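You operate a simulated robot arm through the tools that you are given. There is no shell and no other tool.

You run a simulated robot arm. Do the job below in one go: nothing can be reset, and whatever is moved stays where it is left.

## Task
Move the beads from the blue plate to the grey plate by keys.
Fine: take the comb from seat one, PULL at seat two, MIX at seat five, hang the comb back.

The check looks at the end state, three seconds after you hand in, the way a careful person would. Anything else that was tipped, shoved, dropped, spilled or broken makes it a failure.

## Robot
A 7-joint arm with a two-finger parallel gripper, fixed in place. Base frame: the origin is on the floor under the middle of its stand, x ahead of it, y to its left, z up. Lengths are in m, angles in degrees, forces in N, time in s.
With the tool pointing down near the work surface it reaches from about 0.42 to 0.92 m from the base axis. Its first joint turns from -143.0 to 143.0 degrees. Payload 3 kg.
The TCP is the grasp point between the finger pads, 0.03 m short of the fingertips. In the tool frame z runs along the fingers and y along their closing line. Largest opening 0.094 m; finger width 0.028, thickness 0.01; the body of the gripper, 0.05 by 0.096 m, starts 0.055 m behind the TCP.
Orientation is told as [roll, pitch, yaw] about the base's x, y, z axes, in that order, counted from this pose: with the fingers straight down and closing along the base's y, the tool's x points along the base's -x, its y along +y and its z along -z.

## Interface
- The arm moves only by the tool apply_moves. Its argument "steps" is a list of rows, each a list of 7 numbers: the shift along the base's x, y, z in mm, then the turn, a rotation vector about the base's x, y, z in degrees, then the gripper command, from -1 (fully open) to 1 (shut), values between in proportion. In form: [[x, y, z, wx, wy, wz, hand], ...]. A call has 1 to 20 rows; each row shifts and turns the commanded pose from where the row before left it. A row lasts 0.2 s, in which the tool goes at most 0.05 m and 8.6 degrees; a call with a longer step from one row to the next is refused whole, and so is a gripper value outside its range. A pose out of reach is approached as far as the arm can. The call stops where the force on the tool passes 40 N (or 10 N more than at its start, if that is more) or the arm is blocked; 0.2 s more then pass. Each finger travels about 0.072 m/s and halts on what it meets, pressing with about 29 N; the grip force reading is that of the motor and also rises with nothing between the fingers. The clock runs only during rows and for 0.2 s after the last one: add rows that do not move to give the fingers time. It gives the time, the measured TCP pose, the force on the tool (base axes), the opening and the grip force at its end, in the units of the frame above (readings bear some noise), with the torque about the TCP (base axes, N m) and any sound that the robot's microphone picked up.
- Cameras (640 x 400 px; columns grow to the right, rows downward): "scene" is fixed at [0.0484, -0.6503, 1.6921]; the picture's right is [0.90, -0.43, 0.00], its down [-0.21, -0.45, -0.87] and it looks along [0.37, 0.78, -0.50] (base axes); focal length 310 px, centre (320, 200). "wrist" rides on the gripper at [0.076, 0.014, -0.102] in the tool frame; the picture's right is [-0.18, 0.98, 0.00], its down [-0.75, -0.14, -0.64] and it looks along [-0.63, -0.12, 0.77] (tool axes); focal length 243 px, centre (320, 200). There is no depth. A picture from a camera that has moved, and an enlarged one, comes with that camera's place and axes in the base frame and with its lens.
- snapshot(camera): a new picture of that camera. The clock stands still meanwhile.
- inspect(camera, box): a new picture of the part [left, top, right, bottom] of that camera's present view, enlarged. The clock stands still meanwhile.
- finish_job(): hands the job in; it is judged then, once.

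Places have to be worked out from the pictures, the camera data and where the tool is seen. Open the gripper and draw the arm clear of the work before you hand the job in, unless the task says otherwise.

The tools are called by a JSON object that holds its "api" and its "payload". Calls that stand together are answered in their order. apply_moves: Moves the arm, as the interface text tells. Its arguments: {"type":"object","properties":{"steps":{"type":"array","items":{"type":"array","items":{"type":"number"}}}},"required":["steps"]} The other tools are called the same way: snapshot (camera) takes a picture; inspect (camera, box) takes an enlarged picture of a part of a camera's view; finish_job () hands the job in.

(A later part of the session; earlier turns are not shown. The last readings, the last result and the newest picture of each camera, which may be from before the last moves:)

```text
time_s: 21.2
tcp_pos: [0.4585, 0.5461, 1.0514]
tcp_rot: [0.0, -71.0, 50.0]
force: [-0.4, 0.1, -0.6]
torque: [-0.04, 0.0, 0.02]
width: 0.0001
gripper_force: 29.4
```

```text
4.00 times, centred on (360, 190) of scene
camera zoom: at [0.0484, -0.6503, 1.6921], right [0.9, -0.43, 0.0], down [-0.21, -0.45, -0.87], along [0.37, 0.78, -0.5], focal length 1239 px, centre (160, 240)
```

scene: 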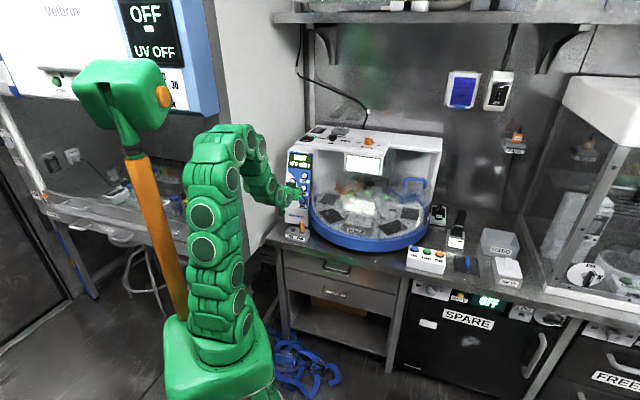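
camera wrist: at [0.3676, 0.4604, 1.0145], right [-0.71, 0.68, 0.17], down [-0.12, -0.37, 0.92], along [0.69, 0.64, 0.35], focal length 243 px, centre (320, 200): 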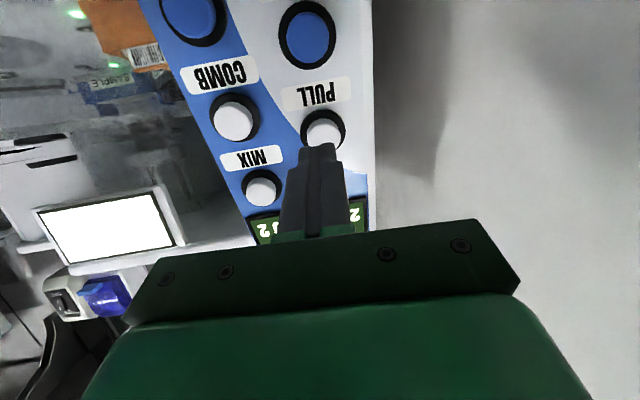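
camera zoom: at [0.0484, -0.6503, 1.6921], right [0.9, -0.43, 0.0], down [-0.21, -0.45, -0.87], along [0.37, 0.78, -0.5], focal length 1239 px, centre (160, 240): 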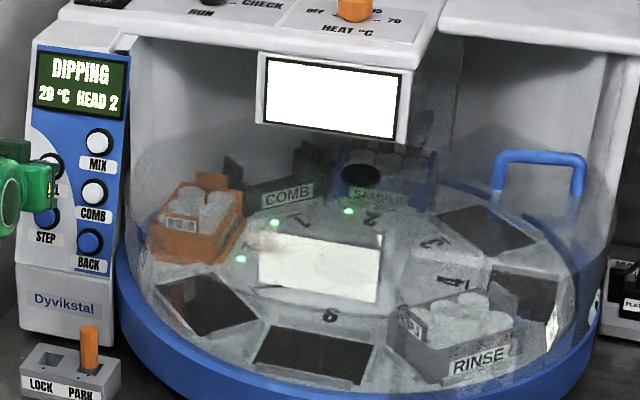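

Still DIPPING with the head down in the blue plate. I keep waiting without moving.

{"api": "apply_moves", "payload": {"steps": [[0, 0, 0, 0, 0, 0, 1], [0, 0, 0, 0, 0, 0, 1], [0, 0, 0, 0, 0, 0, 1], [0, 0, 0, 0, 0, 0, 1], [0, 0, 0, 0, 0, 0, 1], [0, 0, 0, 0, 0, 0, 1], [0, 0, 0, 0, 0, 0, 1], [0, 0, 0, 0, 0, 0, 1], [0, 0, 0, 0, 0, 0, 1], [0, 0, 0, 0, 0, 0, 1]]}}

{"api": "inspect", "payload": {"camera": "scene", "box": [280, 140, 440, 240]}}

```text
time_s: 23.4
tcp_pos: [0.4582, 0.5462, 1.0519]
tcp_rot: [0.0, -70.9, 50.0]
force: [-0.1, 0.0, -0.1]
torque: [0.0, 0.02, 0.01]
width: 0.0
gripper_force: 28.3
```

```text
4.00 times, centred on (360, 190) of scene
camera zoom: at [0.0484, -0.6503, 1.6921], right [0.9, -0.43, 0.0], down [-0.21, -0.45, -0.87], along [0.37, 0.78, -0.5], focal length 1239 px, centre (160, 240)
```

zoom: 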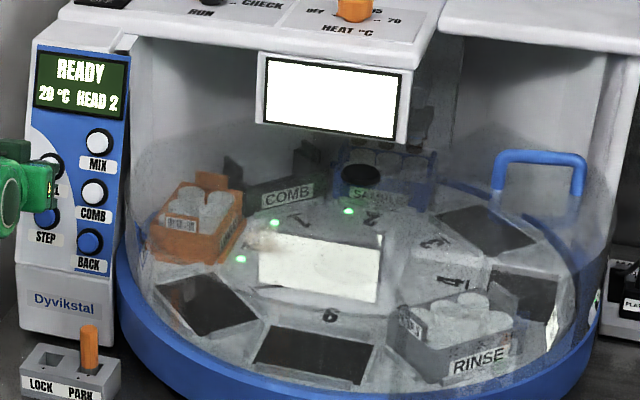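

READY at HEAD 2 again. I look whether the beads left the blue plate and hang on the comb.

{"api": "inspect", "payload": {"camera": "scene", "box": [355, 160, 405, 195]}}

{"api": "inspect", "payload": {"camera": "wrist", "box": [0, 0, 220, 140]}}

```text
11.43 times, centred on (380, 178) of scene
camera zoom: at [0.0484, -0.6503, 1.6921], right [0.9, -0.43, 0.0], down [-0.21, -0.45, -0.87], along [0.37, 0.78, -0.5], focal length 3541 px, centre (-366, 457)
```

zoom: 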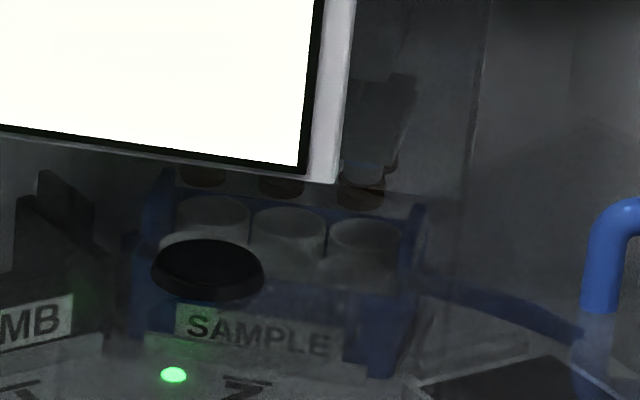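

```text
2.86 times, centred on (110, 70) of wrist
camera zoom: at [0.3689, 0.4615, 1.0138], right [-0.71, 0.68, 0.17], down [-0.12, -0.37, 0.92], along [0.69, 0.64, 0.35], focal length 693 px, centre (920, 571)
```

zoom: 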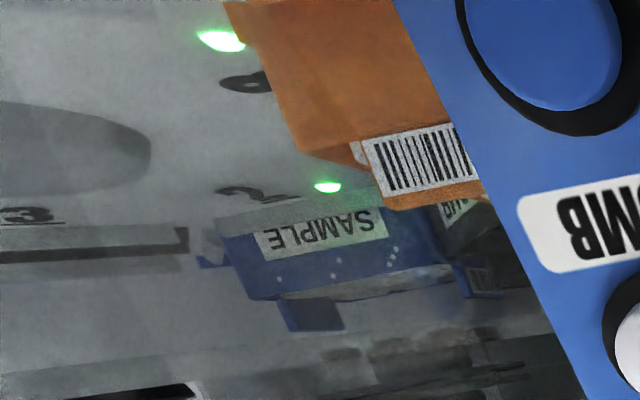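

The comb's tips carry brown beads above the blue plate. Now STEP three times to seat five: I go back down to the STEP standoff and press once, back off and wait.

{"api": "apply_moves", "payload": {"steps": [[-7.2, -6.5, -28.2, 0, 0, 0, 1], [-7.2, -6.5, -28.2, 0, 0, 0, 1], [0, 0, 0, 0, 0, 0, 1]]}}

{"api": "snapshot", "payload": {"camera": "wrist"}}

```text
time_s: 24.2
tcp_pos: [0.4412, 0.5331, 0.9957]
tcp_rot: [-0.1, -71.0, 50.2]
force: [0.1, 0.0, 0.3]
torque: [0.0, -0.03, 0.02]
width: 0.0
gripper_force: 28.1
```

```text
taken
camera wrist: at [0.3533, 0.4487, 0.9572], right [-0.71, 0.68, 0.17], down [-0.12, -0.37, 0.92], along [0.69, 0.64, 0.35], focal length 243 px, centre (320, 200)
```

wrist: 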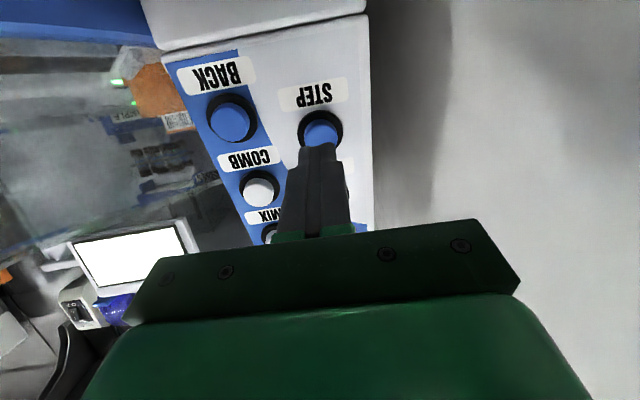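

The tip is in front of STEP again. I press once, withdraw 30 mm and wait.

{"api": "apply_moves", "payload": {"steps": [[5.67, 6.76, -3.04, 0, 0, 0, 1], [5.67, 6.76, -3.04, 0, 0, 0, 1], [5.67, 6.76, -3.04, 0, 0, 0, 1], [1.22, 1.45, -0.65, 0, 0, 0, 1], [1.22, 1.45, -0.65, 0, 0, 0, 1]]}}

```text
time_s: 25.4
tcp_pos: [0.462, 0.5574, 0.9853]
tcp_rot: [0.1, -70.9, 50.0]
force: [-5.6, -9.7, 0.3]
torque: [-0.05, 0.02, -0.13]
width: 0.0
gripper_force: 29.1
heard: click
```

One click heard. I withdraw and wait for the turn.

{"api": "apply_moves", "payload": {"steps": [[-6.1, -7.2, 3.25, 0, 0, 0, 1], [-6.1, -7.2, 3.25, 0, 0, 0, 1], [-6.1, -7.2, 3.25, 0, 0, 0, 1], [0, 0, 0, 0, 0, 0, 1], [0, 0, 0, 0, 0, 0, 1], [0, 0, 0, 0, 0, 0, 1], [0, 0, 0, 0, 0, 0, 1], [0, 0, 0, 0, 0, 0, 1], [0, 0, 0, 0, 0, 0, 1], [0, 0, 0, 0, 0, 0, 1], [0, 0, 0, 0, 0, 0, 1], [0, 0, 0, 0, 0, 0, 1], [0, 0, 0, 0, 0, 0, 1]]}}

{"api": "inspect", "payload": {"camera": "scene", "box": [280, 140, 440, 240]}}

```text
time_s: 28.2
tcp_pos: [0.4441, 0.5351, 0.9943]
tcp_rot: [-0.1, -70.9, 50.1]
force: [0.7, -0.2, -0.7]
torque: [-0.01, -0.01, 0.02]
width: 0.0002
gripper_force: 29.4
```

```text
4.00 times, centred on (360, 190) of scene
camera zoom: at [0.0484, -0.6503, 1.6921], right [0.9, -0.43, 0.0], down [-0.21, -0.45, -0.87], along [0.37, 0.78, -0.5], focal length 1239 px, centre (160, 240)
```

zoom: 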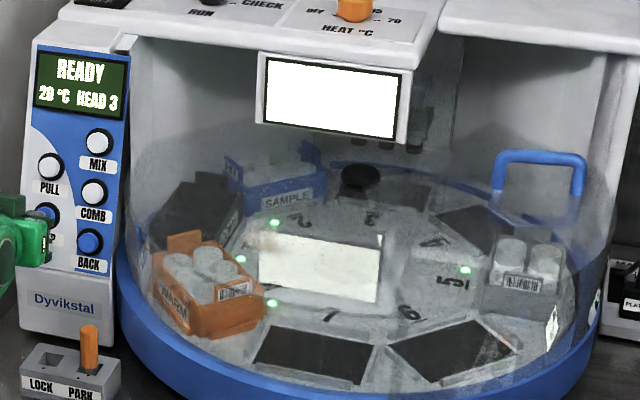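

READY at HEAD 3. I press STEP a second time.

{"api": "apply_moves", "payload": {"steps": [[5.67, 6.76, -3.04, 0, 0, 0, 1], [5.67, 6.76, -3.04, 0, 0, 0, 1], [5.67, 6.76, -3.04, 0, 0, 0, 1], [1.22, 1.45, -0.65, 0, 0, 0, 1]]}}

```text
time_s: 29.2
tcp_pos: [0.4624, 0.5572, 0.9845]
tcp_rot: [-0.1, -70.8, 49.9]
force: [-5.8, -13.5, 1.4]
torque: [-0.09, 0.03, -0.19]
width: 0.0003
gripper_force: 28.8
heard: click
```

One click. I withdraw and wait.

{"api": "apply_moves", "payload": {"steps": [[-6.1, -7.2, 3.25, 0, 0, 0, 1], [-6.1, -7.2, 3.25, 0, 0, 0, 1], [-6.1, -7.2, 3.25, 0, 0, 0, 1], [0, 0, 0, 0, 0, 0, 1], [0, 0, 0, 0, 0, 0, 1], [0, 0, 0, 0, 0, 0, 1], [0, 0, 0, 0, 0, 0, 1], [0, 0, 0, 0, 0, 0, 1], [0, 0, 0, 0, 0, 0, 1], [0, 0, 0, 0, 0, 0, 1], [0, 0, 0, 0, 0, 0, 1], [0, 0, 0, 0, 0, 0, 1], [0, 0, 0, 0, 0, 0, 1]]}}

{"api": "inspect", "payload": {"camera": "scene", "box": [280, 140, 440, 240]}}

```text
time_s: 32.0
tcp_pos: [0.4437, 0.536, 0.9953]
tcp_rot: [0.0, -70.9, 50.0]
force: [1.2, 0.3, -1.4]
torque: [-0.01, -0.03, -0.01]
width: 0.0001
gripper_force: 29.2
```

```text
4.00 times, centred on (360, 190) of scene
camera zoom: at [0.0484, -0.6503, 1.6921], right [0.9, -0.43, 0.0], down [-0.21, -0.45, -0.87], along [0.37, 0.78, -0.5], focal length 1239 px, centre (160, 240)
```

zoom: 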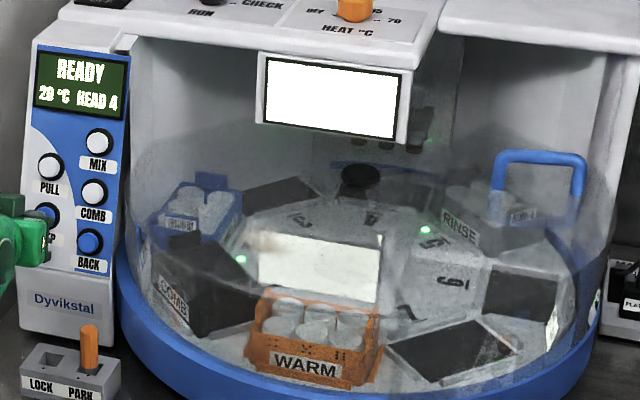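

HEAD 4, READY, with the grey RINSE plate next in line. Third press of STEP.

{"api": "apply_moves", "payload": {"steps": [[5.67, 6.76, -3.04, 0, 0, 0, 1], [5.67, 6.76, -3.04, 0, 0, 0, 1], [5.67, 6.76, -3.04, 0, 0, 0, 1], [1.0, 1.2, -0.5, 0, 0, 0, 1]]}}

```text
time_s: 33.0
tcp_pos: [0.4626, 0.5558, 0.9852]
tcp_rot: [0.0, -70.9, 50.0]
force: [-4.4, -12.0, -0.6]
torque: [-0.04, 0.06, -0.18]
width: 0.0
gripper_force: 29.3
heard: click
```

One click. I withdraw and wait for the turn.

{"api": "apply_moves", "payload": {"steps": [[-6.1, -7.2, 3.25, 0, 0, 0, 1], [-6.1, -7.2, 3.25, 0, 0, 0, 1], [-6.1, -7.2, 3.25, 0, 0, 0, 1], [0, 0, 0, 0, 0, 0, 1], [0, 0, 0, 0, 0, 0, 1], [0, 0, 0, 0, 0, 0, 1], [0, 0, 0, 0, 0, 0, 1], [0, 0, 0, 0, 0, 0, 1], [0, 0, 0, 0, 0, 0, 1], [0, 0, 0, 0, 0, 0, 1], [0, 0, 0, 0, 0, 0, 1], [0, 0, 0, 0, 0, 0, 1], [0, 0, 0, 0, 0, 0, 1]]}}

{"api": "inspect", "payload": {"camera": "scene", "box": [280, 140, 440, 240]}}

```text
time_s: 35.8
tcp_pos: [0.4435, 0.5373, 0.9936]
tcp_rot: [0.0, -71.0, 50.0]
force: [0.2, 0.1, 0.8]
torque: [0.04, 0.02, -0.02]
width: 0.0
gripper_force: 28.8
```

```text
4.00 times, centred on (360, 190) of scene
camera zoom: at [0.0484, -0.6503, 1.6921], right [0.9, -0.43, 0.0], down [-0.21, -0.45, -0.87], along [0.37, 0.78, -0.5], focal length 1239 px, centre (160, 240)
```

zoom: 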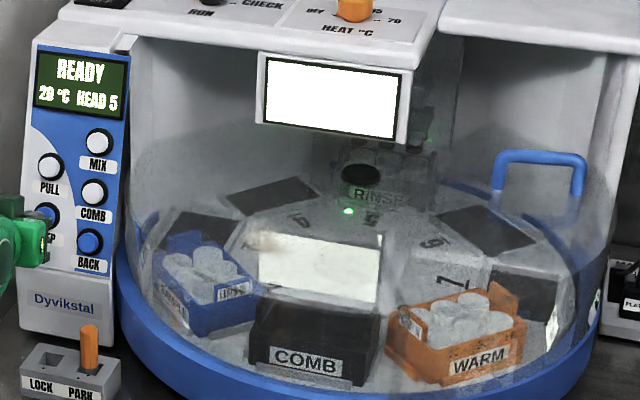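

HEAD 5, and the grey RINSE plate is under the head. I move to the MIX key standoff, turning back 8° in yaw so the gripper stays away from the hood.

{"api": "apply_moves", "payload": {"steps": [[14, -4.75, 23.75, 0, 0, -2, 1], [14, -4.75, 23.75, 0, 0, -2, 1], [14, -4.75, 23.75, 0, 0, -2, 1], [14, -4.75, 23.75, 0, 0, -2, 1], [0, 0, 0, 0, 0, 0, 1]]}}

{"api": "snapshot", "payload": {"camera": "wrist"}}

{"api": "inspect", "payload": {"camera": "scene", "box": [250, 140, 350, 245]}}

```text
time_s: 37.0
tcp_pos: [0.499, 0.5161, 1.0912]
tcp_rot: [0.0, -70.9, 42.0]
force: [0.2, 1.2, 1.2]
torque: [-0.01, 0.0, 0.03]
width: 0.0
gripper_force: 29.7
```

```text
taken
camera wrist: at [0.4003, 0.4446, 1.0524], right [-0.61, 0.77, 0.17], down [-0.17, -0.35, 0.92], along [0.77, 0.54, 0.35], focal length 243 px, centre (320, 200)
```

wrist: 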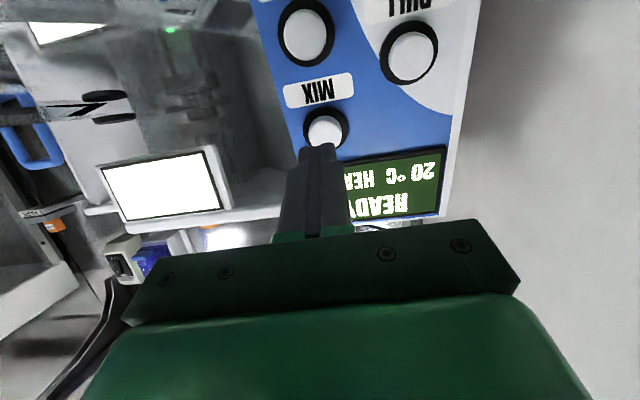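

```text
3.81 times, centred on (300, 192) of scene
camera zoom: at [0.0484, -0.6503, 1.6921], right [0.9, -0.43, 0.0], down [-0.21, -0.45, -0.87], along [0.37, 0.78, -0.5], focal length 1180 px, centre (396, 229)
```

zoom: 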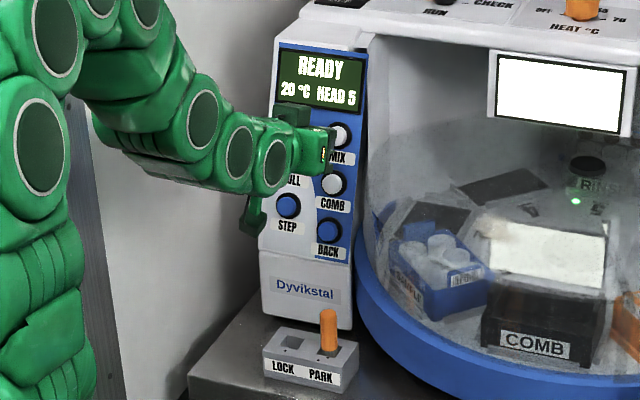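

The MIX cap sits a few mm left and low of the tool axis; I correct by 2–3 mm during the approach and press in small steps.

{"api": "apply_moves", "payload": {"steps": [[5.4, 7.4, -5.5, 0, 0, 0, 1], [6.56, 5.9, -3.04, 0, 0, 0, 1], [6.56, 5.9, -3.04, 0, 0, 0, 1], [1.4, 1.27, -0.65, 0, 0, 0, 1], [1.4, 1.27, -0.65, 0, 0, 0, 1]]}}

{"api": "inspect", "payload": {"camera": "scene", "box": [280, 140, 330, 180]}}

```text
time_s: 38.2
tcp_pos: [0.5214, 0.5383, 1.078]
tcp_rot: [0.0, -70.9, 42.1]
force: [-1.1, -2.4, 3.1]
torque: [0.05, -0.04, 0.03]
width: 0.0
gripper_force: 29.2
heard: click
```

```text
10.00 times, centred on (305, 160) of scene
camera zoom: at [0.0484, -0.6503, 1.6921], right [0.9, -0.43, 0.0], down [-0.21, -0.45, -0.87], along [0.37, 0.78, -0.5], focal length 3098 px, centre (470, 600)
```

zoom: 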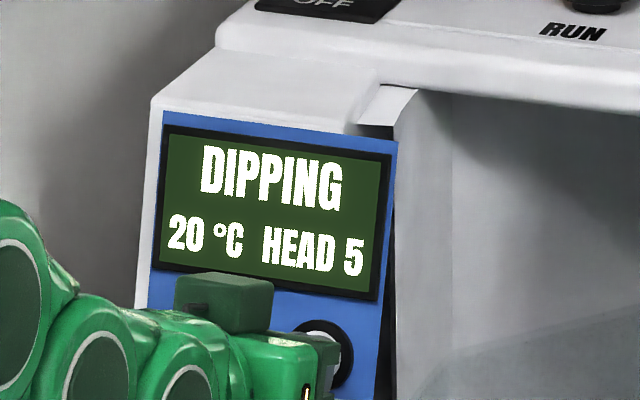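

MIX clicked: DIPPING at HEAD 5. I back off and wait until READY.

{"api": "apply_moves", "payload": {"steps": [[-7.0, -6.3, 3.25, 0, 0, 0, 1], [-7.0, -6.3, 3.25, 0, 0, 0, 1], [-7.0, -6.3, 3.25, 0, 0, 0, 1], [0, 0, 0, 0, 0, 0, 1], [0, 0, 0, 0, 0, 0, 1], [0, 0, 0, 0, 0, 0, 1], [0, 0, 0, 0, 0, 0, 1], [0, 0, 0, 0, 0, 0, 1], [0, 0, 0, 0, 0, 0, 1], [0, 0, 0, 0, 0, 0, 1], [0, 0, 0, 0, 0, 0, 1], [0, 0, 0, 0, 0, 0, 1], [0, 0, 0, 0, 0, 0, 1], [0, 0, 0, 0, 0, 0, 1], [0, 0, 0, 0, 0, 0, 1], [0, 0, 0, 0, 0, 0, 1], [0, 0, 0, 0, 0, 0, 1], [0, 0, 0, 0, 0, 0, 1], [0, 0, 0, 0, 0, 0, 1], [0, 0, 0, 0, 0, 0, 1]]}}

{"api": "inspect", "payload": {"camera": "scene", "box": [280, 140, 440, 240]}}

```text
time_s: 42.4
tcp_pos: [0.499, 0.5174, 1.0868]
tcp_rot: [0.0, -70.9, 42.0]
force: [0.3, 0.8, -0.5]
torque: [-0.04, -0.03, 0.0]
width: 0.0
gripper_force: 28.7
```

```text
4.00 times, centred on (360, 190) of scene
camera zoom: at [0.0484, -0.6503, 1.6921], right [0.9, -0.43, 0.0], down [-0.21, -0.45, -0.87], along [0.37, 0.78, -0.5], focal length 1239 px, centre (160, 240)
```

zoom: 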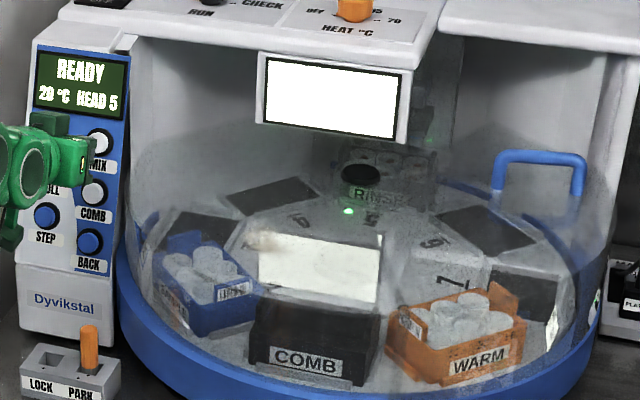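

READY at HEAD 5. I check the comb tips and the grey wells.

{"api": "inspect", "payload": {"camera": "scene", "box": [355, 155, 405, 195]}}

{"api": "inspect", "payload": {"camera": "scene", "box": [310, 195, 350, 225]}}

{"api": "inspect", "payload": {"camera": "wrist", "box": [60, 20, 280, 160]}}

```text
10.00 times, centred on (380, 175) of scene
camera zoom: at [0.0484, -0.6503, 1.6921], right [0.9, -0.43, 0.0], down [-0.21, -0.45, -0.87], along [0.37, 0.78, -0.5], focal length 3098 px, centre (-280, 450)
```

zoom: 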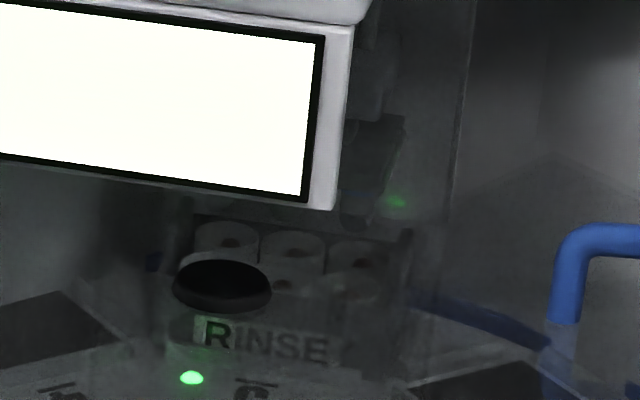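

```text
13.33 times, centred on (330, 210) of scene
camera zoom: at [0.0484, -0.6503, 1.6921], right [0.9, -0.43, 0.0], down [-0.21, -0.45, -0.87], along [0.37, 0.78, -0.5], focal length 4131 px, centre (187, 67)
```

zoom: 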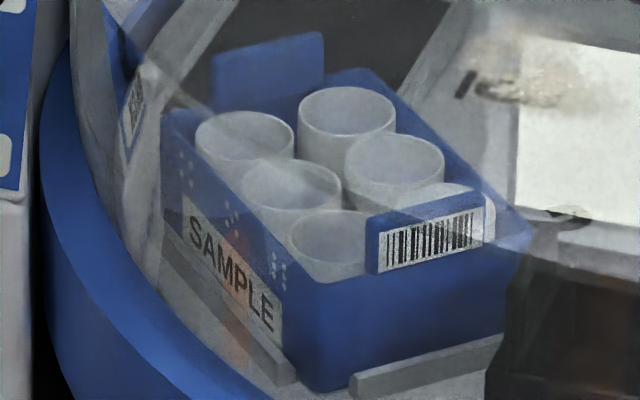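

```text
2.86 times, centred on (170, 90) of wrist
camera zoom: at [0.4001, 0.4467, 1.0483], right [-0.61, 0.77, 0.17], down [-0.17, -0.35, 0.92], along [0.77, 0.54, 0.35], focal length 693 px, centre (749, 514)
```

zoom: 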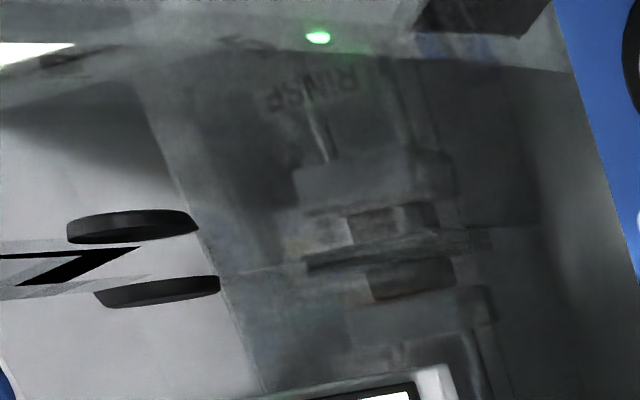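

Beads (brown) lie in the grey RINSE wells, the comb looks clean and the blue wells are empty. To return to seat one I use BACK four times, retracing the used seats; I move down along the panel at 30 mm standoff to the BACK key, which keeps well above the lock pin.

{"api": "apply_moves", "payload": {"steps": [[-8.8, -8.7, -36.8, 0, 0, 0, 1], [-8.8, -8.7, -36.8, 0, 0, 0, 1], [-8.8, -8.7, -36.8, 0, 0, 0, 1], [0, 0, 0, 0, 0, 0, 1]]}}

{"api": "snapshot", "payload": {"camera": "wrist"}}

{"api": "inspect", "payload": {"camera": "scene", "box": [250, 140, 350, 245]}}

```text
time_s: 43.4
tcp_pos: [0.4761, 0.4966, 0.9853]
tcp_rot: [0.1, -70.9, 42.0]
force: [0.9, -0.1, -0.1]
torque: [0.05, 0.0, -0.01]
width: 0.0
gripper_force: 29.1
out of reach, approached as far as the arm can: row 3
```

```text
taken
camera wrist: at [0.3759, 0.4252, 0.9457], right [-0.61, 0.77, 0.17], down [-0.17, -0.35, 0.92], along [0.77, 0.54, 0.35], focal length 243 px, centre (320, 200)
```

wrist: 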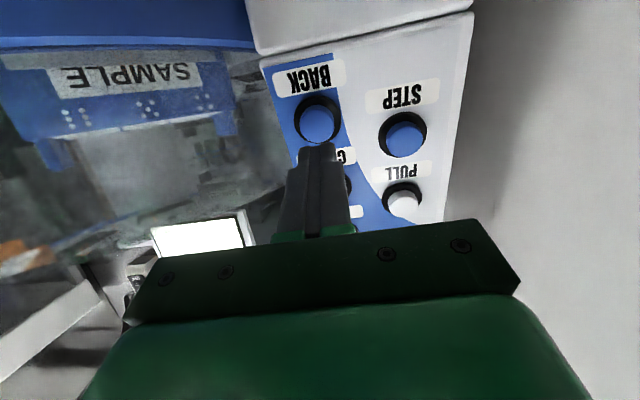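

```text
3.81 times, centred on (300, 192) of scene
camera zoom: at [0.0484, -0.6503, 1.6921], right [0.9, -0.43, 0.0], down [-0.21, -0.45, -0.87], along [0.37, 0.78, -0.5], focal length 1180 px, centre (396, 229)
```

zoom: 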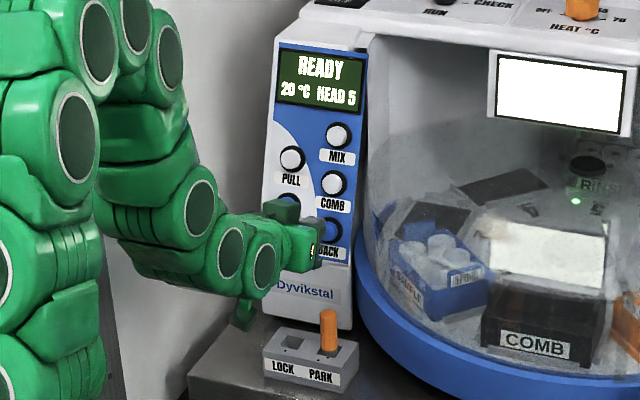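

The last bit was out of reach (9 mm short) at this tilt. I tilt the tool 11° further down in place, which eases the wrist and still points the tip at BACK.

{"api": "apply_moves", "payload": {"steps": [[0, 0, 0, -3.68, 4.09, 0, 1], [0, 0, 0, -3.68, 4.09, 0, 1], [0, 0, 0, 0, 0, 0, 1]]}}

{"api": "snapshot", "payload": {"camera": "wrist"}}

```text
time_s: 44.2
tcp_pos: [0.4763, 0.4956, 0.9858]
tcp_rot: [0.1, -59.8, 42.0]
force: [0.4, 0.5, -0.8]
torque: [0.01, -0.01, 0.01]
width: 0.0
gripper_force: 29.3
```

```text
taken
camera wrist: at [0.3721, 0.4213, 0.9706], right [-0.59, 0.79, 0.16], down [-0.04, -0.22, 0.97], along [0.81, 0.57, 0.16], focal length 243 px, centre (320, 200)
```

wrist: 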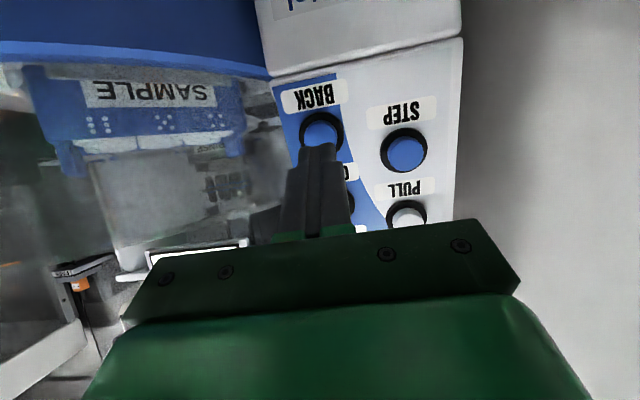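

Reachable now, and BACK sits right before the tip. I press along the tool axis.

{"api": "apply_moves", "payload": {"steps": [[6.0, 5.4, -4.67, 0, 0, 0, 1], [6.0, 5.4, -4.67, 0, 0, 0, 1], [6.0, 5.4, -4.67, 0, 0, 0, 1], [1.29, 1.16, -0.8, 0, 0, 0, 1], [1.29, 1.16, -0.7, 0, 0, 0, 1]]}}

{"api": "inspect", "payload": {"camera": "scene", "box": [280, 140, 330, 180]}}

```text
time_s: 45.4
tcp_pos: [0.4961, 0.5142, 0.9691]
tcp_rot: [-0.1, -60.0, 42.0]
force: [-8.9, -6.2, 5.4]
torque: [0.09, -0.11, 0.04]
width: 0.0001
gripper_force: 28.4
heard: click
```

```text
10.00 times, centred on (305, 160) of scene
camera zoom: at [0.0484, -0.6503, 1.6921], right [0.9, -0.43, 0.0], down [-0.21, -0.45, -0.87], along [0.37, 0.78, -0.5], focal length 3098 px, centre (470, 600)
```

zoom: 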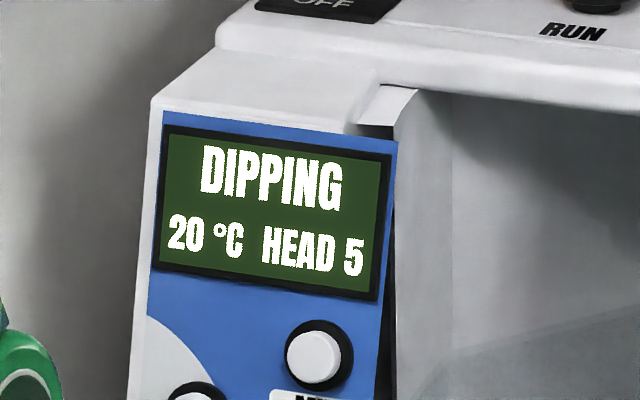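

BACK clicked. I withdraw 30 mm and wait for the turn to finish.

{"api": "apply_moves", "payload": {"steps": [[-6.5, -5.8, 5.1, 0, 0, 0, 1], [-6.5, -5.8, 5.1, 0, 0, 0, 1], [-6.5, -5.8, 5.1, 0, 0, 0, 1], [0, 0, 0, 0, 0, 0, 1], [0, 0, 0, 0, 0, 0, 1], [0, 0, 0, 0, 0, 0, 1], [0, 0, 0, 0, 0, 0, 1], [0, 0, 0, 0, 0, 0, 1], [0, 0, 0, 0, 0, 0, 1], [0, 0, 0, 0, 0, 0, 1], [0, 0, 0, 0, 0, 0, 1], [0, 0, 0, 0, 0, 0, 1], [0, 0, 0, 0, 0, 0, 1]]}}

{"api": "inspect", "payload": {"camera": "scene", "box": [280, 140, 440, 240]}}

```text
time_s: 48.2
tcp_pos: [0.477, 0.4984, 0.9845]
tcp_rot: [0.0, -59.9, 42.0]
force: [-1.3, 0.8, -0.5]
torque: [0.02, -0.01, 0.03]
width: 0.0
gripper_force: 28.5
```

```text
4.00 times, centred on (360, 190) of scene
camera zoom: at [0.0484, -0.6503, 1.6921], right [0.9, -0.43, 0.0], down [-0.21, -0.45, -0.87], along [0.37, 0.78, -0.5], focal length 1239 px, centre (160, 240)
```

zoom: 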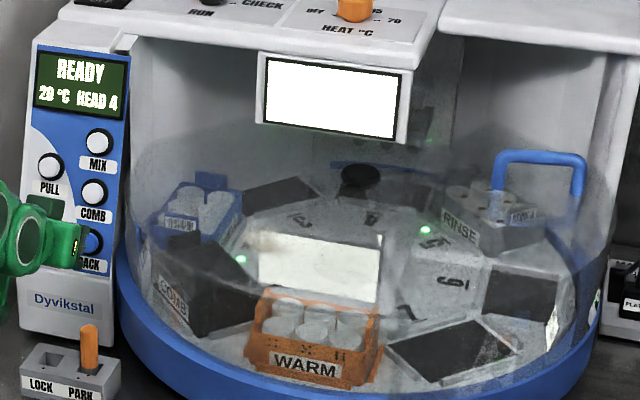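

READY at HEAD 4, BACK works as expected and beads show in the RINSE plate. Second BACK press.

{"api": "apply_moves", "payload": {"steps": [[6.0, 5.4, -4.67, 0, 0, 0, 1], [6.0, 5.4, -4.67, 0, 0, 0, 1], [6.0, 5.4, -4.67, 0, 0, 0, 1], [1.1, 1.0, -0.7, 0, 0, 0, 1]]}}

```text
time_s: 49.2
tcp_pos: [0.4961, 0.5132, 0.9707]
tcp_rot: [0.0, -60.0, 42.0]
force: [-2.5, -4.4, 7.6]
torque: [0.14, -0.17, -0.07]
width: 0.0
gripper_force: 28.6
heard: click
```

One click. I withdraw and wait.

{"api": "apply_moves", "payload": {"steps": [[-6.4, -5.7, 4.9, 0, 0, 0, 1], [-6.4, -5.7, 4.9, 0, 0, 0, 1], [-6.4, -5.7, 4.9, 0, 0, 0, 1], [0, 0, 0, 0, 0, 0, 1], [0, 0, 0, 0, 0, 0, 1], [0, 0, 0, 0, 0, 0, 1], [0, 0, 0, 0, 0, 0, 1], [0, 0, 0, 0, 0, 0, 1], [0, 0, 0, 0, 0, 0, 1], [0, 0, 0, 0, 0, 0, 1], [0, 0, 0, 0, 0, 0, 1], [0, 0, 0, 0, 0, 0, 1], [0, 0, 0, 0, 0, 0, 1]]}}

{"api": "inspect", "payload": {"camera": "scene", "box": [280, 140, 440, 240]}}

{"api": "inspect", "payload": {"camera": "scene", "box": [390, 185, 430, 215]}}

```text
time_s: 52.0
tcp_pos: [0.4772, 0.497, 0.9852]
tcp_rot: [0.1, -59.9, 42.0]
force: [-0.1, -0.5, -0.2]
torque: [0.01, 0.01, -0.01]
width: 0.0
gripper_force: 29.2
```

```text
4.00 times, centred on (360, 190) of scene
camera zoom: at [0.0484, -0.6503, 1.6921], right [0.9, -0.43, 0.0], down [-0.21, -0.45, -0.87], along [0.37, 0.78, -0.5], focal length 1239 px, centre (160, 240)
```

zoom: 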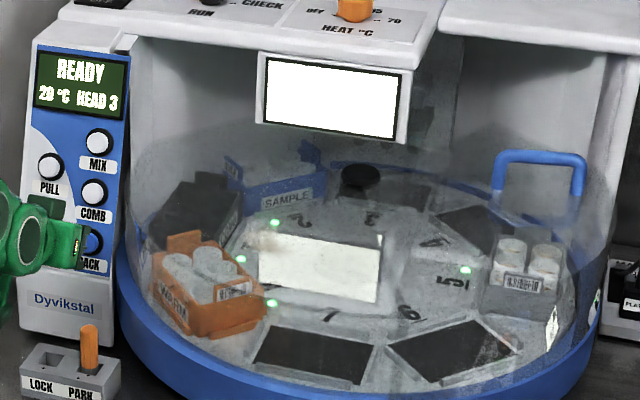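

```text
13.33 times, centred on (410, 200) of scene
camera zoom: at [0.0484, -0.6503, 1.6921], right [0.9, -0.43, 0.0], down [-0.21, -0.45, -0.87], along [0.37, 0.78, -0.5], focal length 4131 px, centre (-880, 200)
```

zoom: 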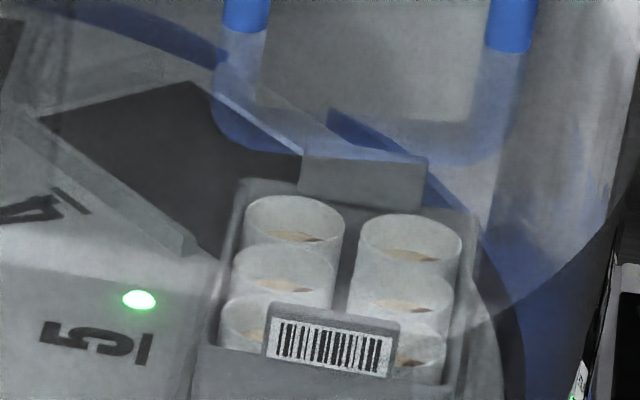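

HEAD 3, READY, and brown beads are in all six grey wells. Third BACK press.

{"api": "apply_moves", "payload": {"steps": [[6.0, 5.4, -4.67, 0, 0, 0, 1], [6.0, 5.4, -4.67, 0, 0, 0, 1], [6.0, 5.4, -4.67, 0, 0, 0, 1], [1.1, 1.0, -0.7, 0, 0, 0, 1]]}}

```text
time_s: 53.0
tcp_pos: [0.4959, 0.5149, 0.9702]
tcp_rot: [0.1, -59.9, 42.0]
force: [-5.7, -5.5, 9.0]
torque: [0.19, -0.17, 0.03]
width: 0.0001
gripper_force: 28.5
heard: click
```

One click. I withdraw and wait.

{"api": "apply_moves", "payload": {"steps": [[-6.4, -5.7, 4.9, 0, 0, 0, 1], [-6.4, -5.7, 4.9, 0, 0, 0, 1], [-6.4, -5.7, 4.9, 0, 0, 0, 1], [0, 0, 0, 0, 0, 0, 1], [0, 0, 0, 0, 0, 0, 1], [0, 0, 0, 0, 0, 0, 1], [0, 0, 0, 0, 0, 0, 1], [0, 0, 0, 0, 0, 0, 1], [0, 0, 0, 0, 0, 0, 1], [0, 0, 0, 0, 0, 0, 1], [0, 0, 0, 0, 0, 0, 1], [0, 0, 0, 0, 0, 0, 1], [0, 0, 0, 0, 0, 0, 1]]}}

{"api": "inspect", "payload": {"camera": "scene", "box": [280, 140, 440, 240]}}

```text
time_s: 55.8
tcp_pos: [0.4764, 0.4971, 0.9841]
tcp_rot: [0.0, -60.0, 42.0]
force: [-0.7, 0.2, 0.4]
torque: [-0.01, -0.02, 0.03]
width: 0.0
gripper_force: 28.8
```

```text
4.00 times, centred on (360, 190) of scene
camera zoom: at [0.0484, -0.6503, 1.6921], right [0.9, -0.43, 0.0], down [-0.21, -0.45, -0.87], along [0.37, 0.78, -0.5], focal length 1239 px, centre (160, 240)
```

zoom: 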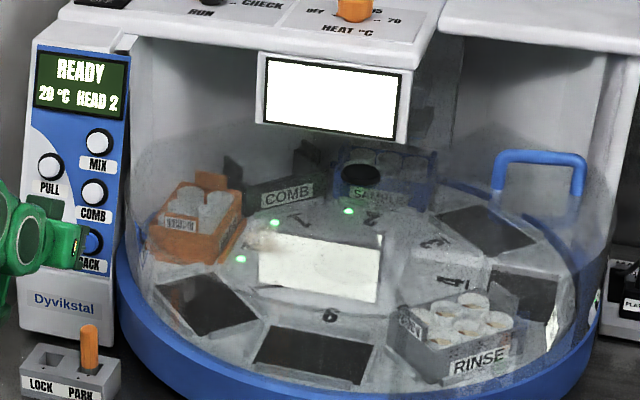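

HEAD 2, READY. Fourth BACK press brings the head to seat one.

{"api": "apply_moves", "payload": {"steps": [[6.0, 5.4, -4.67, 0, 0, 0, 1], [6.0, 5.4, -4.67, 0, 0, 0, 1], [6.0, 5.4, -4.67, 0, 0, 0, 1], [1.1, 1.0, -0.7, 0, 0, 0, 1]]}}

```text
time_s: 56.8
tcp_pos: [0.4961, 0.5143, 0.971]
tcp_rot: [0.0, -59.9, 42.0]
force: [-4.5, -7.0, 7.1]
torque: [0.16, -0.16, -0.06]
width: 0.0002
gripper_force: 28.7
heard: click
```

One click. I withdraw and wait.

{"api": "apply_moves", "payload": {"steps": [[-6.4, -5.7, 4.9, 0, 0, 0, 1], [-6.4, -5.7, 4.9, 0, 0, 0, 1], [-6.4, -5.7, 4.9, 0, 0, 0, 1], [0, 0, 0, 0, 0, 0, 1], [0, 0, 0, 0, 0, 0, 1], [0, 0, 0, 0, 0, 0, 1], [0, 0, 0, 0, 0, 0, 1], [0, 0, 0, 0, 0, 0, 1], [0, 0, 0, 0, 0, 0, 1], [0, 0, 0, 0, 0, 0, 1], [0, 0, 0, 0, 0, 0, 1], [0, 0, 0, 0, 0, 0, 1], [0, 0, 0, 0, 0, 0, 1]]}}

{"api": "inspect", "payload": {"camera": "scene", "box": [280, 140, 440, 240]}}

```text
time_s: 59.6
tcp_pos: [0.4768, 0.4967, 0.9856]
tcp_rot: [-0.1, -60.0, 42.1]
force: [0.7, 0.0, 0.4]
torque: [-0.04, 0.03, 0.02]
width: 0.0
gripper_force: 28.7
```

```text
4.00 times, centred on (360, 190) of scene
camera zoom: at [0.0484, -0.6503, 1.6921], right [0.9, -0.43, 0.0], down [-0.21, -0.45, -0.87], along [0.37, 0.78, -0.5], focal length 1239 px, centre (160, 240)
```

zoom: 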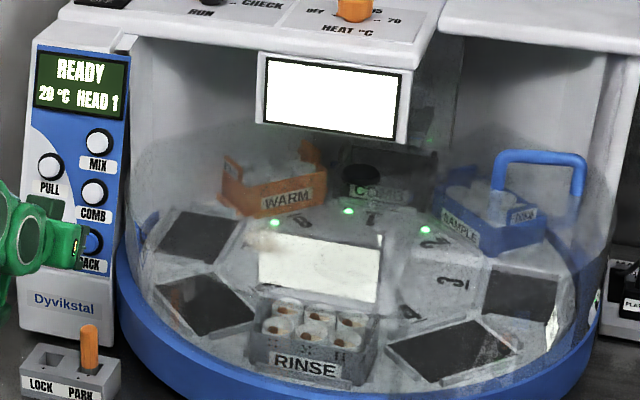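

HEAD 1, READY, carousel aligned as at the start, beads visible in all six RINSE wells. Now I move up to COMB to hang the comb back.

{"api": "apply_moves", "payload": {"steps": [[6.5, 6.5, 28.5, 0, 0, 0, 1], [6.5, 6.5, 28.5, 0, 0, 0, 1], [0, 0, 0, 0, 0, 0, 1]]}}

{"api": "snapshot", "payload": {"camera": "wrist"}}

```text
time_s: 60.4
tcp_pos: [0.4909, 0.5082, 1.0431]
tcp_rot: [0.0, -59.9, 41.9]
force: [-0.2, -0.3, 0.7]
torque: [0.01, -0.01, 0.02]
width: 0.0
gripper_force: 28.8
```

```text
taken
camera wrist: at [0.3874, 0.4346, 1.0278], right [-0.59, 0.79, 0.16], down [-0.04, -0.22, 0.97], along [0.81, 0.57, 0.16], focal length 243 px, centre (320, 200)
```

wrist: 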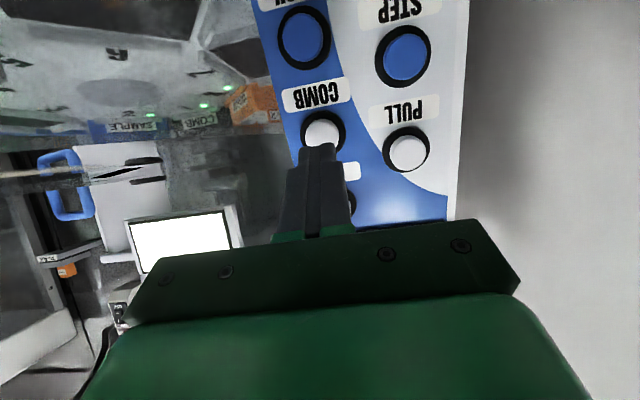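

The tip is lined up with COMB (cap at column 322). I press it once in small steps.

{"api": "apply_moves", "payload": {"steps": [[6.0, 5.4, -4.67, 0, 0, 0, 1], [6.0, 5.4, -4.67, 0, 0, 0, 1], [6.0, 5.4, -4.67, 0, 0, 0, 1], [1.1, 1.0, -0.7, 0, 0, 0, 1]]}}

{"api": "inspect", "payload": {"camera": "scene", "box": [280, 140, 330, 180]}}

```text
time_s: 61.4
tcp_pos: [0.5093, 0.5262, 1.0265]
tcp_rot: [0.0, -59.7, 42.0]
force: [-4.8, -3.7, 1.5]
torque: [0.05, -0.02, 0.02]
width: 0.0
gripper_force: 29.1
heard: click
```

```text
10.00 times, centred on (305, 160) of scene
camera zoom: at [0.0484, -0.6503, 1.6921], right [0.9, -0.43, 0.0], down [-0.21, -0.45, -0.87], along [0.37, 0.78, -0.5], focal length 3098 px, centre (470, 600)
```

zoom: 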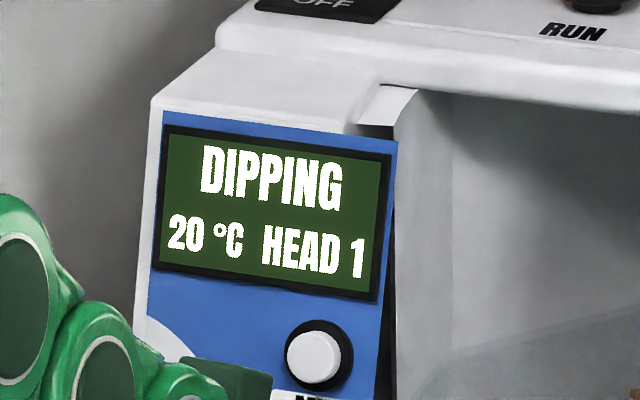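

COMB clicked, DIPPING at HEAD 1. I withdraw and wait.

{"api": "apply_moves", "payload": {"steps": [[-6.4, -5.7, 4.9, 0, 0, 0, 1], [-6.4, -5.7, 4.9, 0, 0, 0, 1], [-6.4, -5.7, 4.9, 0, 0, 0, 1], [-6.4, -5.7, 4.9, 0, 0, 0, 1], [-6.4, -5.7, 4.9, 0, 0, 0, 1], [0, 0, 0, 0, 0, 0, 1], [0, 0, 0, 0, 0, 0, 1], [0, 0, 0, 0, 0, 0, 1], [0, 0, 0, 0, 0, 0, 1], [0, 0, 0, 0, 0, 0, 1], [0, 0, 0, 0, 0, 0, 1], [0, 0, 0, 0, 0, 0, 1], [0, 0, 0, 0, 0, 0, 1], [0, 0, 0, 0, 0, 0, 1], [0, 0, 0, 0, 0, 0, 1]]}}

{"api": "inspect", "payload": {"camera": "scene", "box": [280, 140, 440, 240]}}

{"api": "inspect", "payload": {"camera": "scene", "box": [335, 165, 425, 220]}}

{"api": "inspect", "payload": {"camera": "wrist", "box": [30, 20, 300, 200]}}

```text
time_s: 64.6
tcp_pos: [0.4779, 0.4973, 1.0517]
tcp_rot: [0.0, -59.9, 42.0]
force: [-0.2, -0.3, 0.4]
torque: [-0.02, 0.05, -0.01]
width: 0.0002
gripper_force: 28.9
```

```text
4.00 times, centred on (360, 190) of scene
camera zoom: at [0.0484, -0.6503, 1.6921], right [0.9, -0.43, 0.0], down [-0.21, -0.45, -0.87], along [0.37, 0.78, -0.5], focal length 1239 px, centre (160, 240)
```

zoom: 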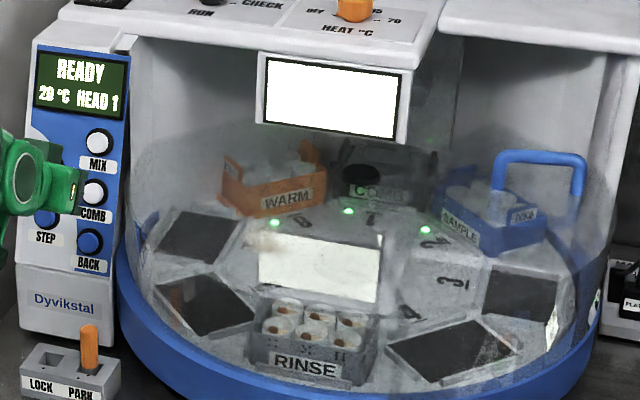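

```text
7.11 times, centred on (380, 192) of scene
camera zoom: at [0.0484, -0.6503, 1.6921], right [0.9, -0.43, 0.0], down [-0.21, -0.45, -0.87], along [0.37, 0.78, -0.5], focal length 2203 px, centre (-107, 253)
```

zoom: 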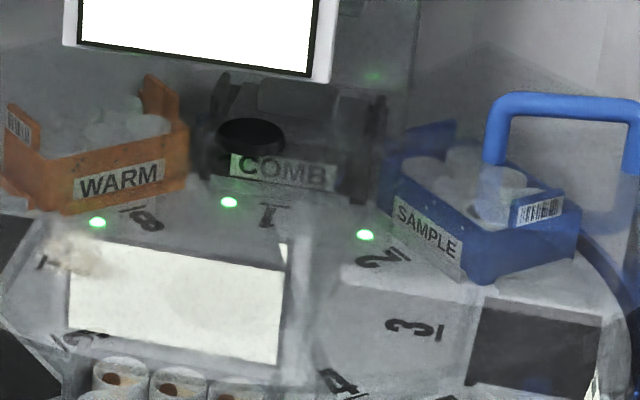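

```text
2.22 times, centred on (165, 110) of wrist
camera zoom: at [0.3734, 0.423, 1.0368], right [-0.59, 0.79, 0.16], down [-0.04, -0.22, 0.97], along [0.81, 0.57, 0.16], focal length 539 px, centre (664, 400)
```

zoom: 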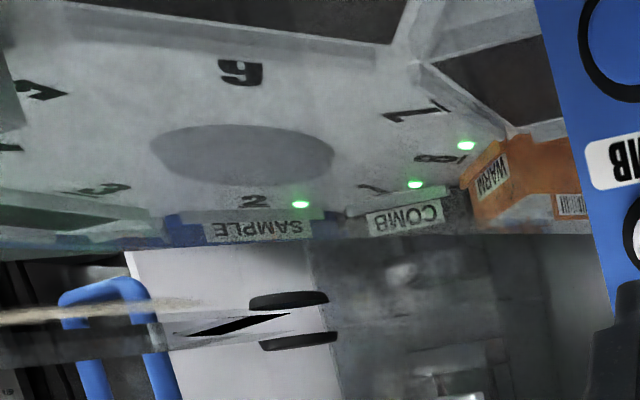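

The comb is back in its rack (same look as at the start), screen READY at HEAD 1, the blue wells are empty and the grey wells hold the beads. I draw the arm back and up, away from the panel, and open the gripper.

{"api": "apply_moves", "payload": {"steps": [[-15, -15, 8, 0, 0, 0, 1], [-15, -15, 15, 0, 0, 0, 1], [-10, -15, 30, 0, 0, 0, 1], [-5, -10, 35, 0, 0, 0, -1], [-5, -9, 35, 0, 0, 0, -1], [-5, -6, 35, 3.3, -3.7, 0, -1], [-5, -6, 35, -3.3, 3.7, 0, -1], [-10, -10, 30, 0, 0, 0, -1], [-10, -10, 20, 0, 0, 0, -1], [0, 0, 0, 0, 0, 0, -1], [0, 0, 0, 0, 0, 0, -1]]}}

{"api": "snapshot", "payload": {"camera": "scene"}}

{"api": "inspect", "payload": {"camera": "scene", "box": [270, 110, 460, 260]}}

```text
time_s: 67.2
tcp_pos: [0.4343, 0.4365, 1.1052]
tcp_rot: [-2.3, -40.7, 42.9]
force: [-0.2, -0.5, 0.4]
torque: [-0.03, 0.0, -0.02]
width: 0.094
gripper_force: 0.0
stopped in row 11: the arm was blocked; the commanded pose is now the measured one
```

```text
taken
```

scene: 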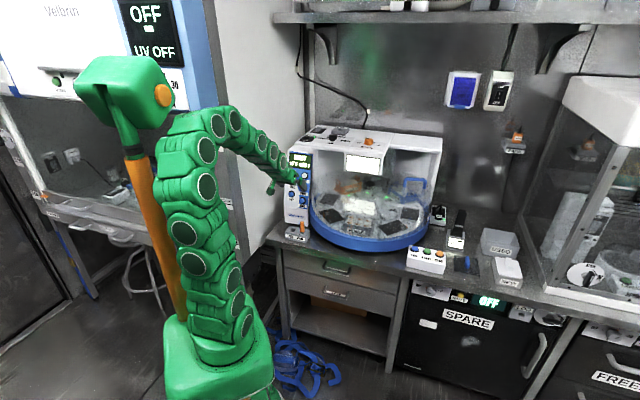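

```text
2.67 times, centred on (365, 185) of scene
camera zoom: at [0.0484, -0.6503, 1.6921], right [0.9, -0.43, 0.0], down [-0.21, -0.45, -0.87], along [0.37, 0.78, -0.5], focal length 826 px, centre (200, 240)
```

zoom: 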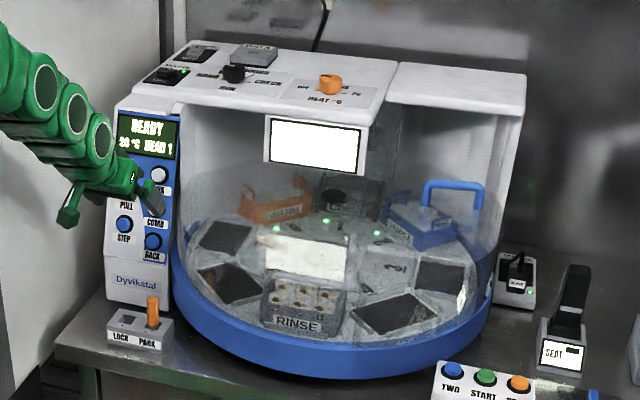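

The arm reports being blocked on the way up although the tool feels no force; the readout is lower and less tilted than commanded. I look at where the arm may be touching before moving again.

{"api": "snapshot", "payload": {"camera": "wrist"}}

{"api": "inspect", "payload": {"camera": "scene", "box": [60, 30, 320, 200]}}

{"api": "inspect", "payload": {"camera": "scene", "box": [130, 180, 330, 400]}}

{"api": "inspect", "payload": {"camera": "scene", "box": [250, 130, 330, 200]}}

```text
taken
camera wrist: at [0.3315, 0.3653, 1.1327], right [-0.55, 0.83, 0.09], down [0.19, 0.02, 0.98], along [0.81, 0.56, -0.17], focal length 243 px, centre (320, 200)
```

wrist: 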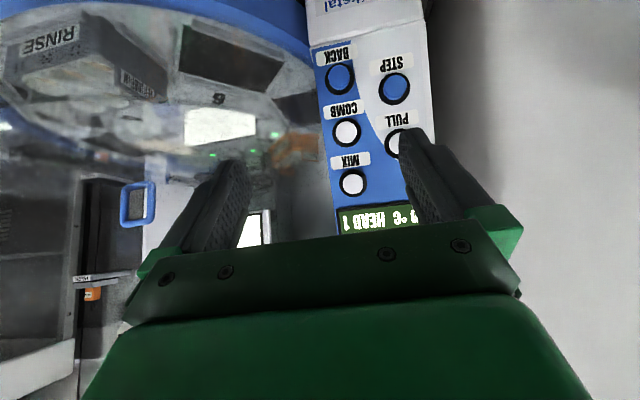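

```text
2.35 times, centred on (190, 115) of scene
camera zoom: at [0.0484, -0.6503, 1.6921], right [0.9, -0.43, 0.0], down [-0.21, -0.45, -0.87], along [0.37, 0.78, -0.5], focal length 729 px, centre (626, 400)
```

zoom: 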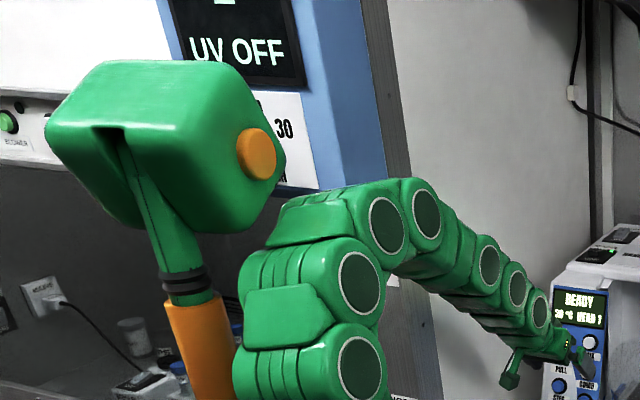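

```text
1.82 times, centred on (230, 290) of scene
camera zoom: at [0.0484, -0.6503, 1.6921], right [0.9, -0.43, 0.0], down [-0.21, -0.45, -0.87], along [0.37, 0.78, -0.5], focal length 563 px, centre (484, 36)
```

zoom: 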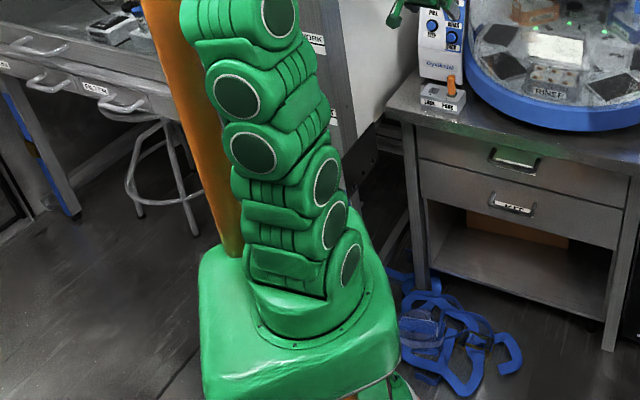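

```text
5.71 times, centred on (290, 165) of scene
camera zoom: at [0.0484, -0.6503, 1.6921], right [0.9, -0.43, 0.0], down [-0.21, -0.45, -0.87], along [0.37, 0.78, -0.5], focal length 1770 px, centre (491, 400)
```

zoom: 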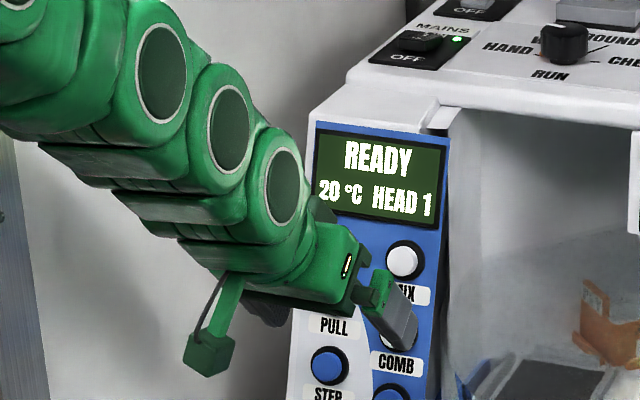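

Nothing at the tool is touching and the scene is undisturbed; the arm itself probably ran into a joint or self limit. I try a small slow upward move to see how it responds.

{"api": "apply_moves", "payload": {"steps": [[-3, -3, 10, 0, 0, 0, -1], [-3, -3, 10, 0, 0, 0, -1], [-3, -3, 10, 0, 0, 0, -1], [0, 0, 0, 0, 0, 0, -1]]}}

```text
time_s: 68.4
tcp_pos: [0.4322, 0.4275, 1.1054]
tcp_rot: [-2.0, -37.7, 42.0]
force: [-0.3, -0.5, 0.4]
torque: [0.02, 0.01, -0.01]
width: 0.0937
gripper_force: 0.0
stopped in row 4: the arm was blocked; the commanded pose is now the measured one
```

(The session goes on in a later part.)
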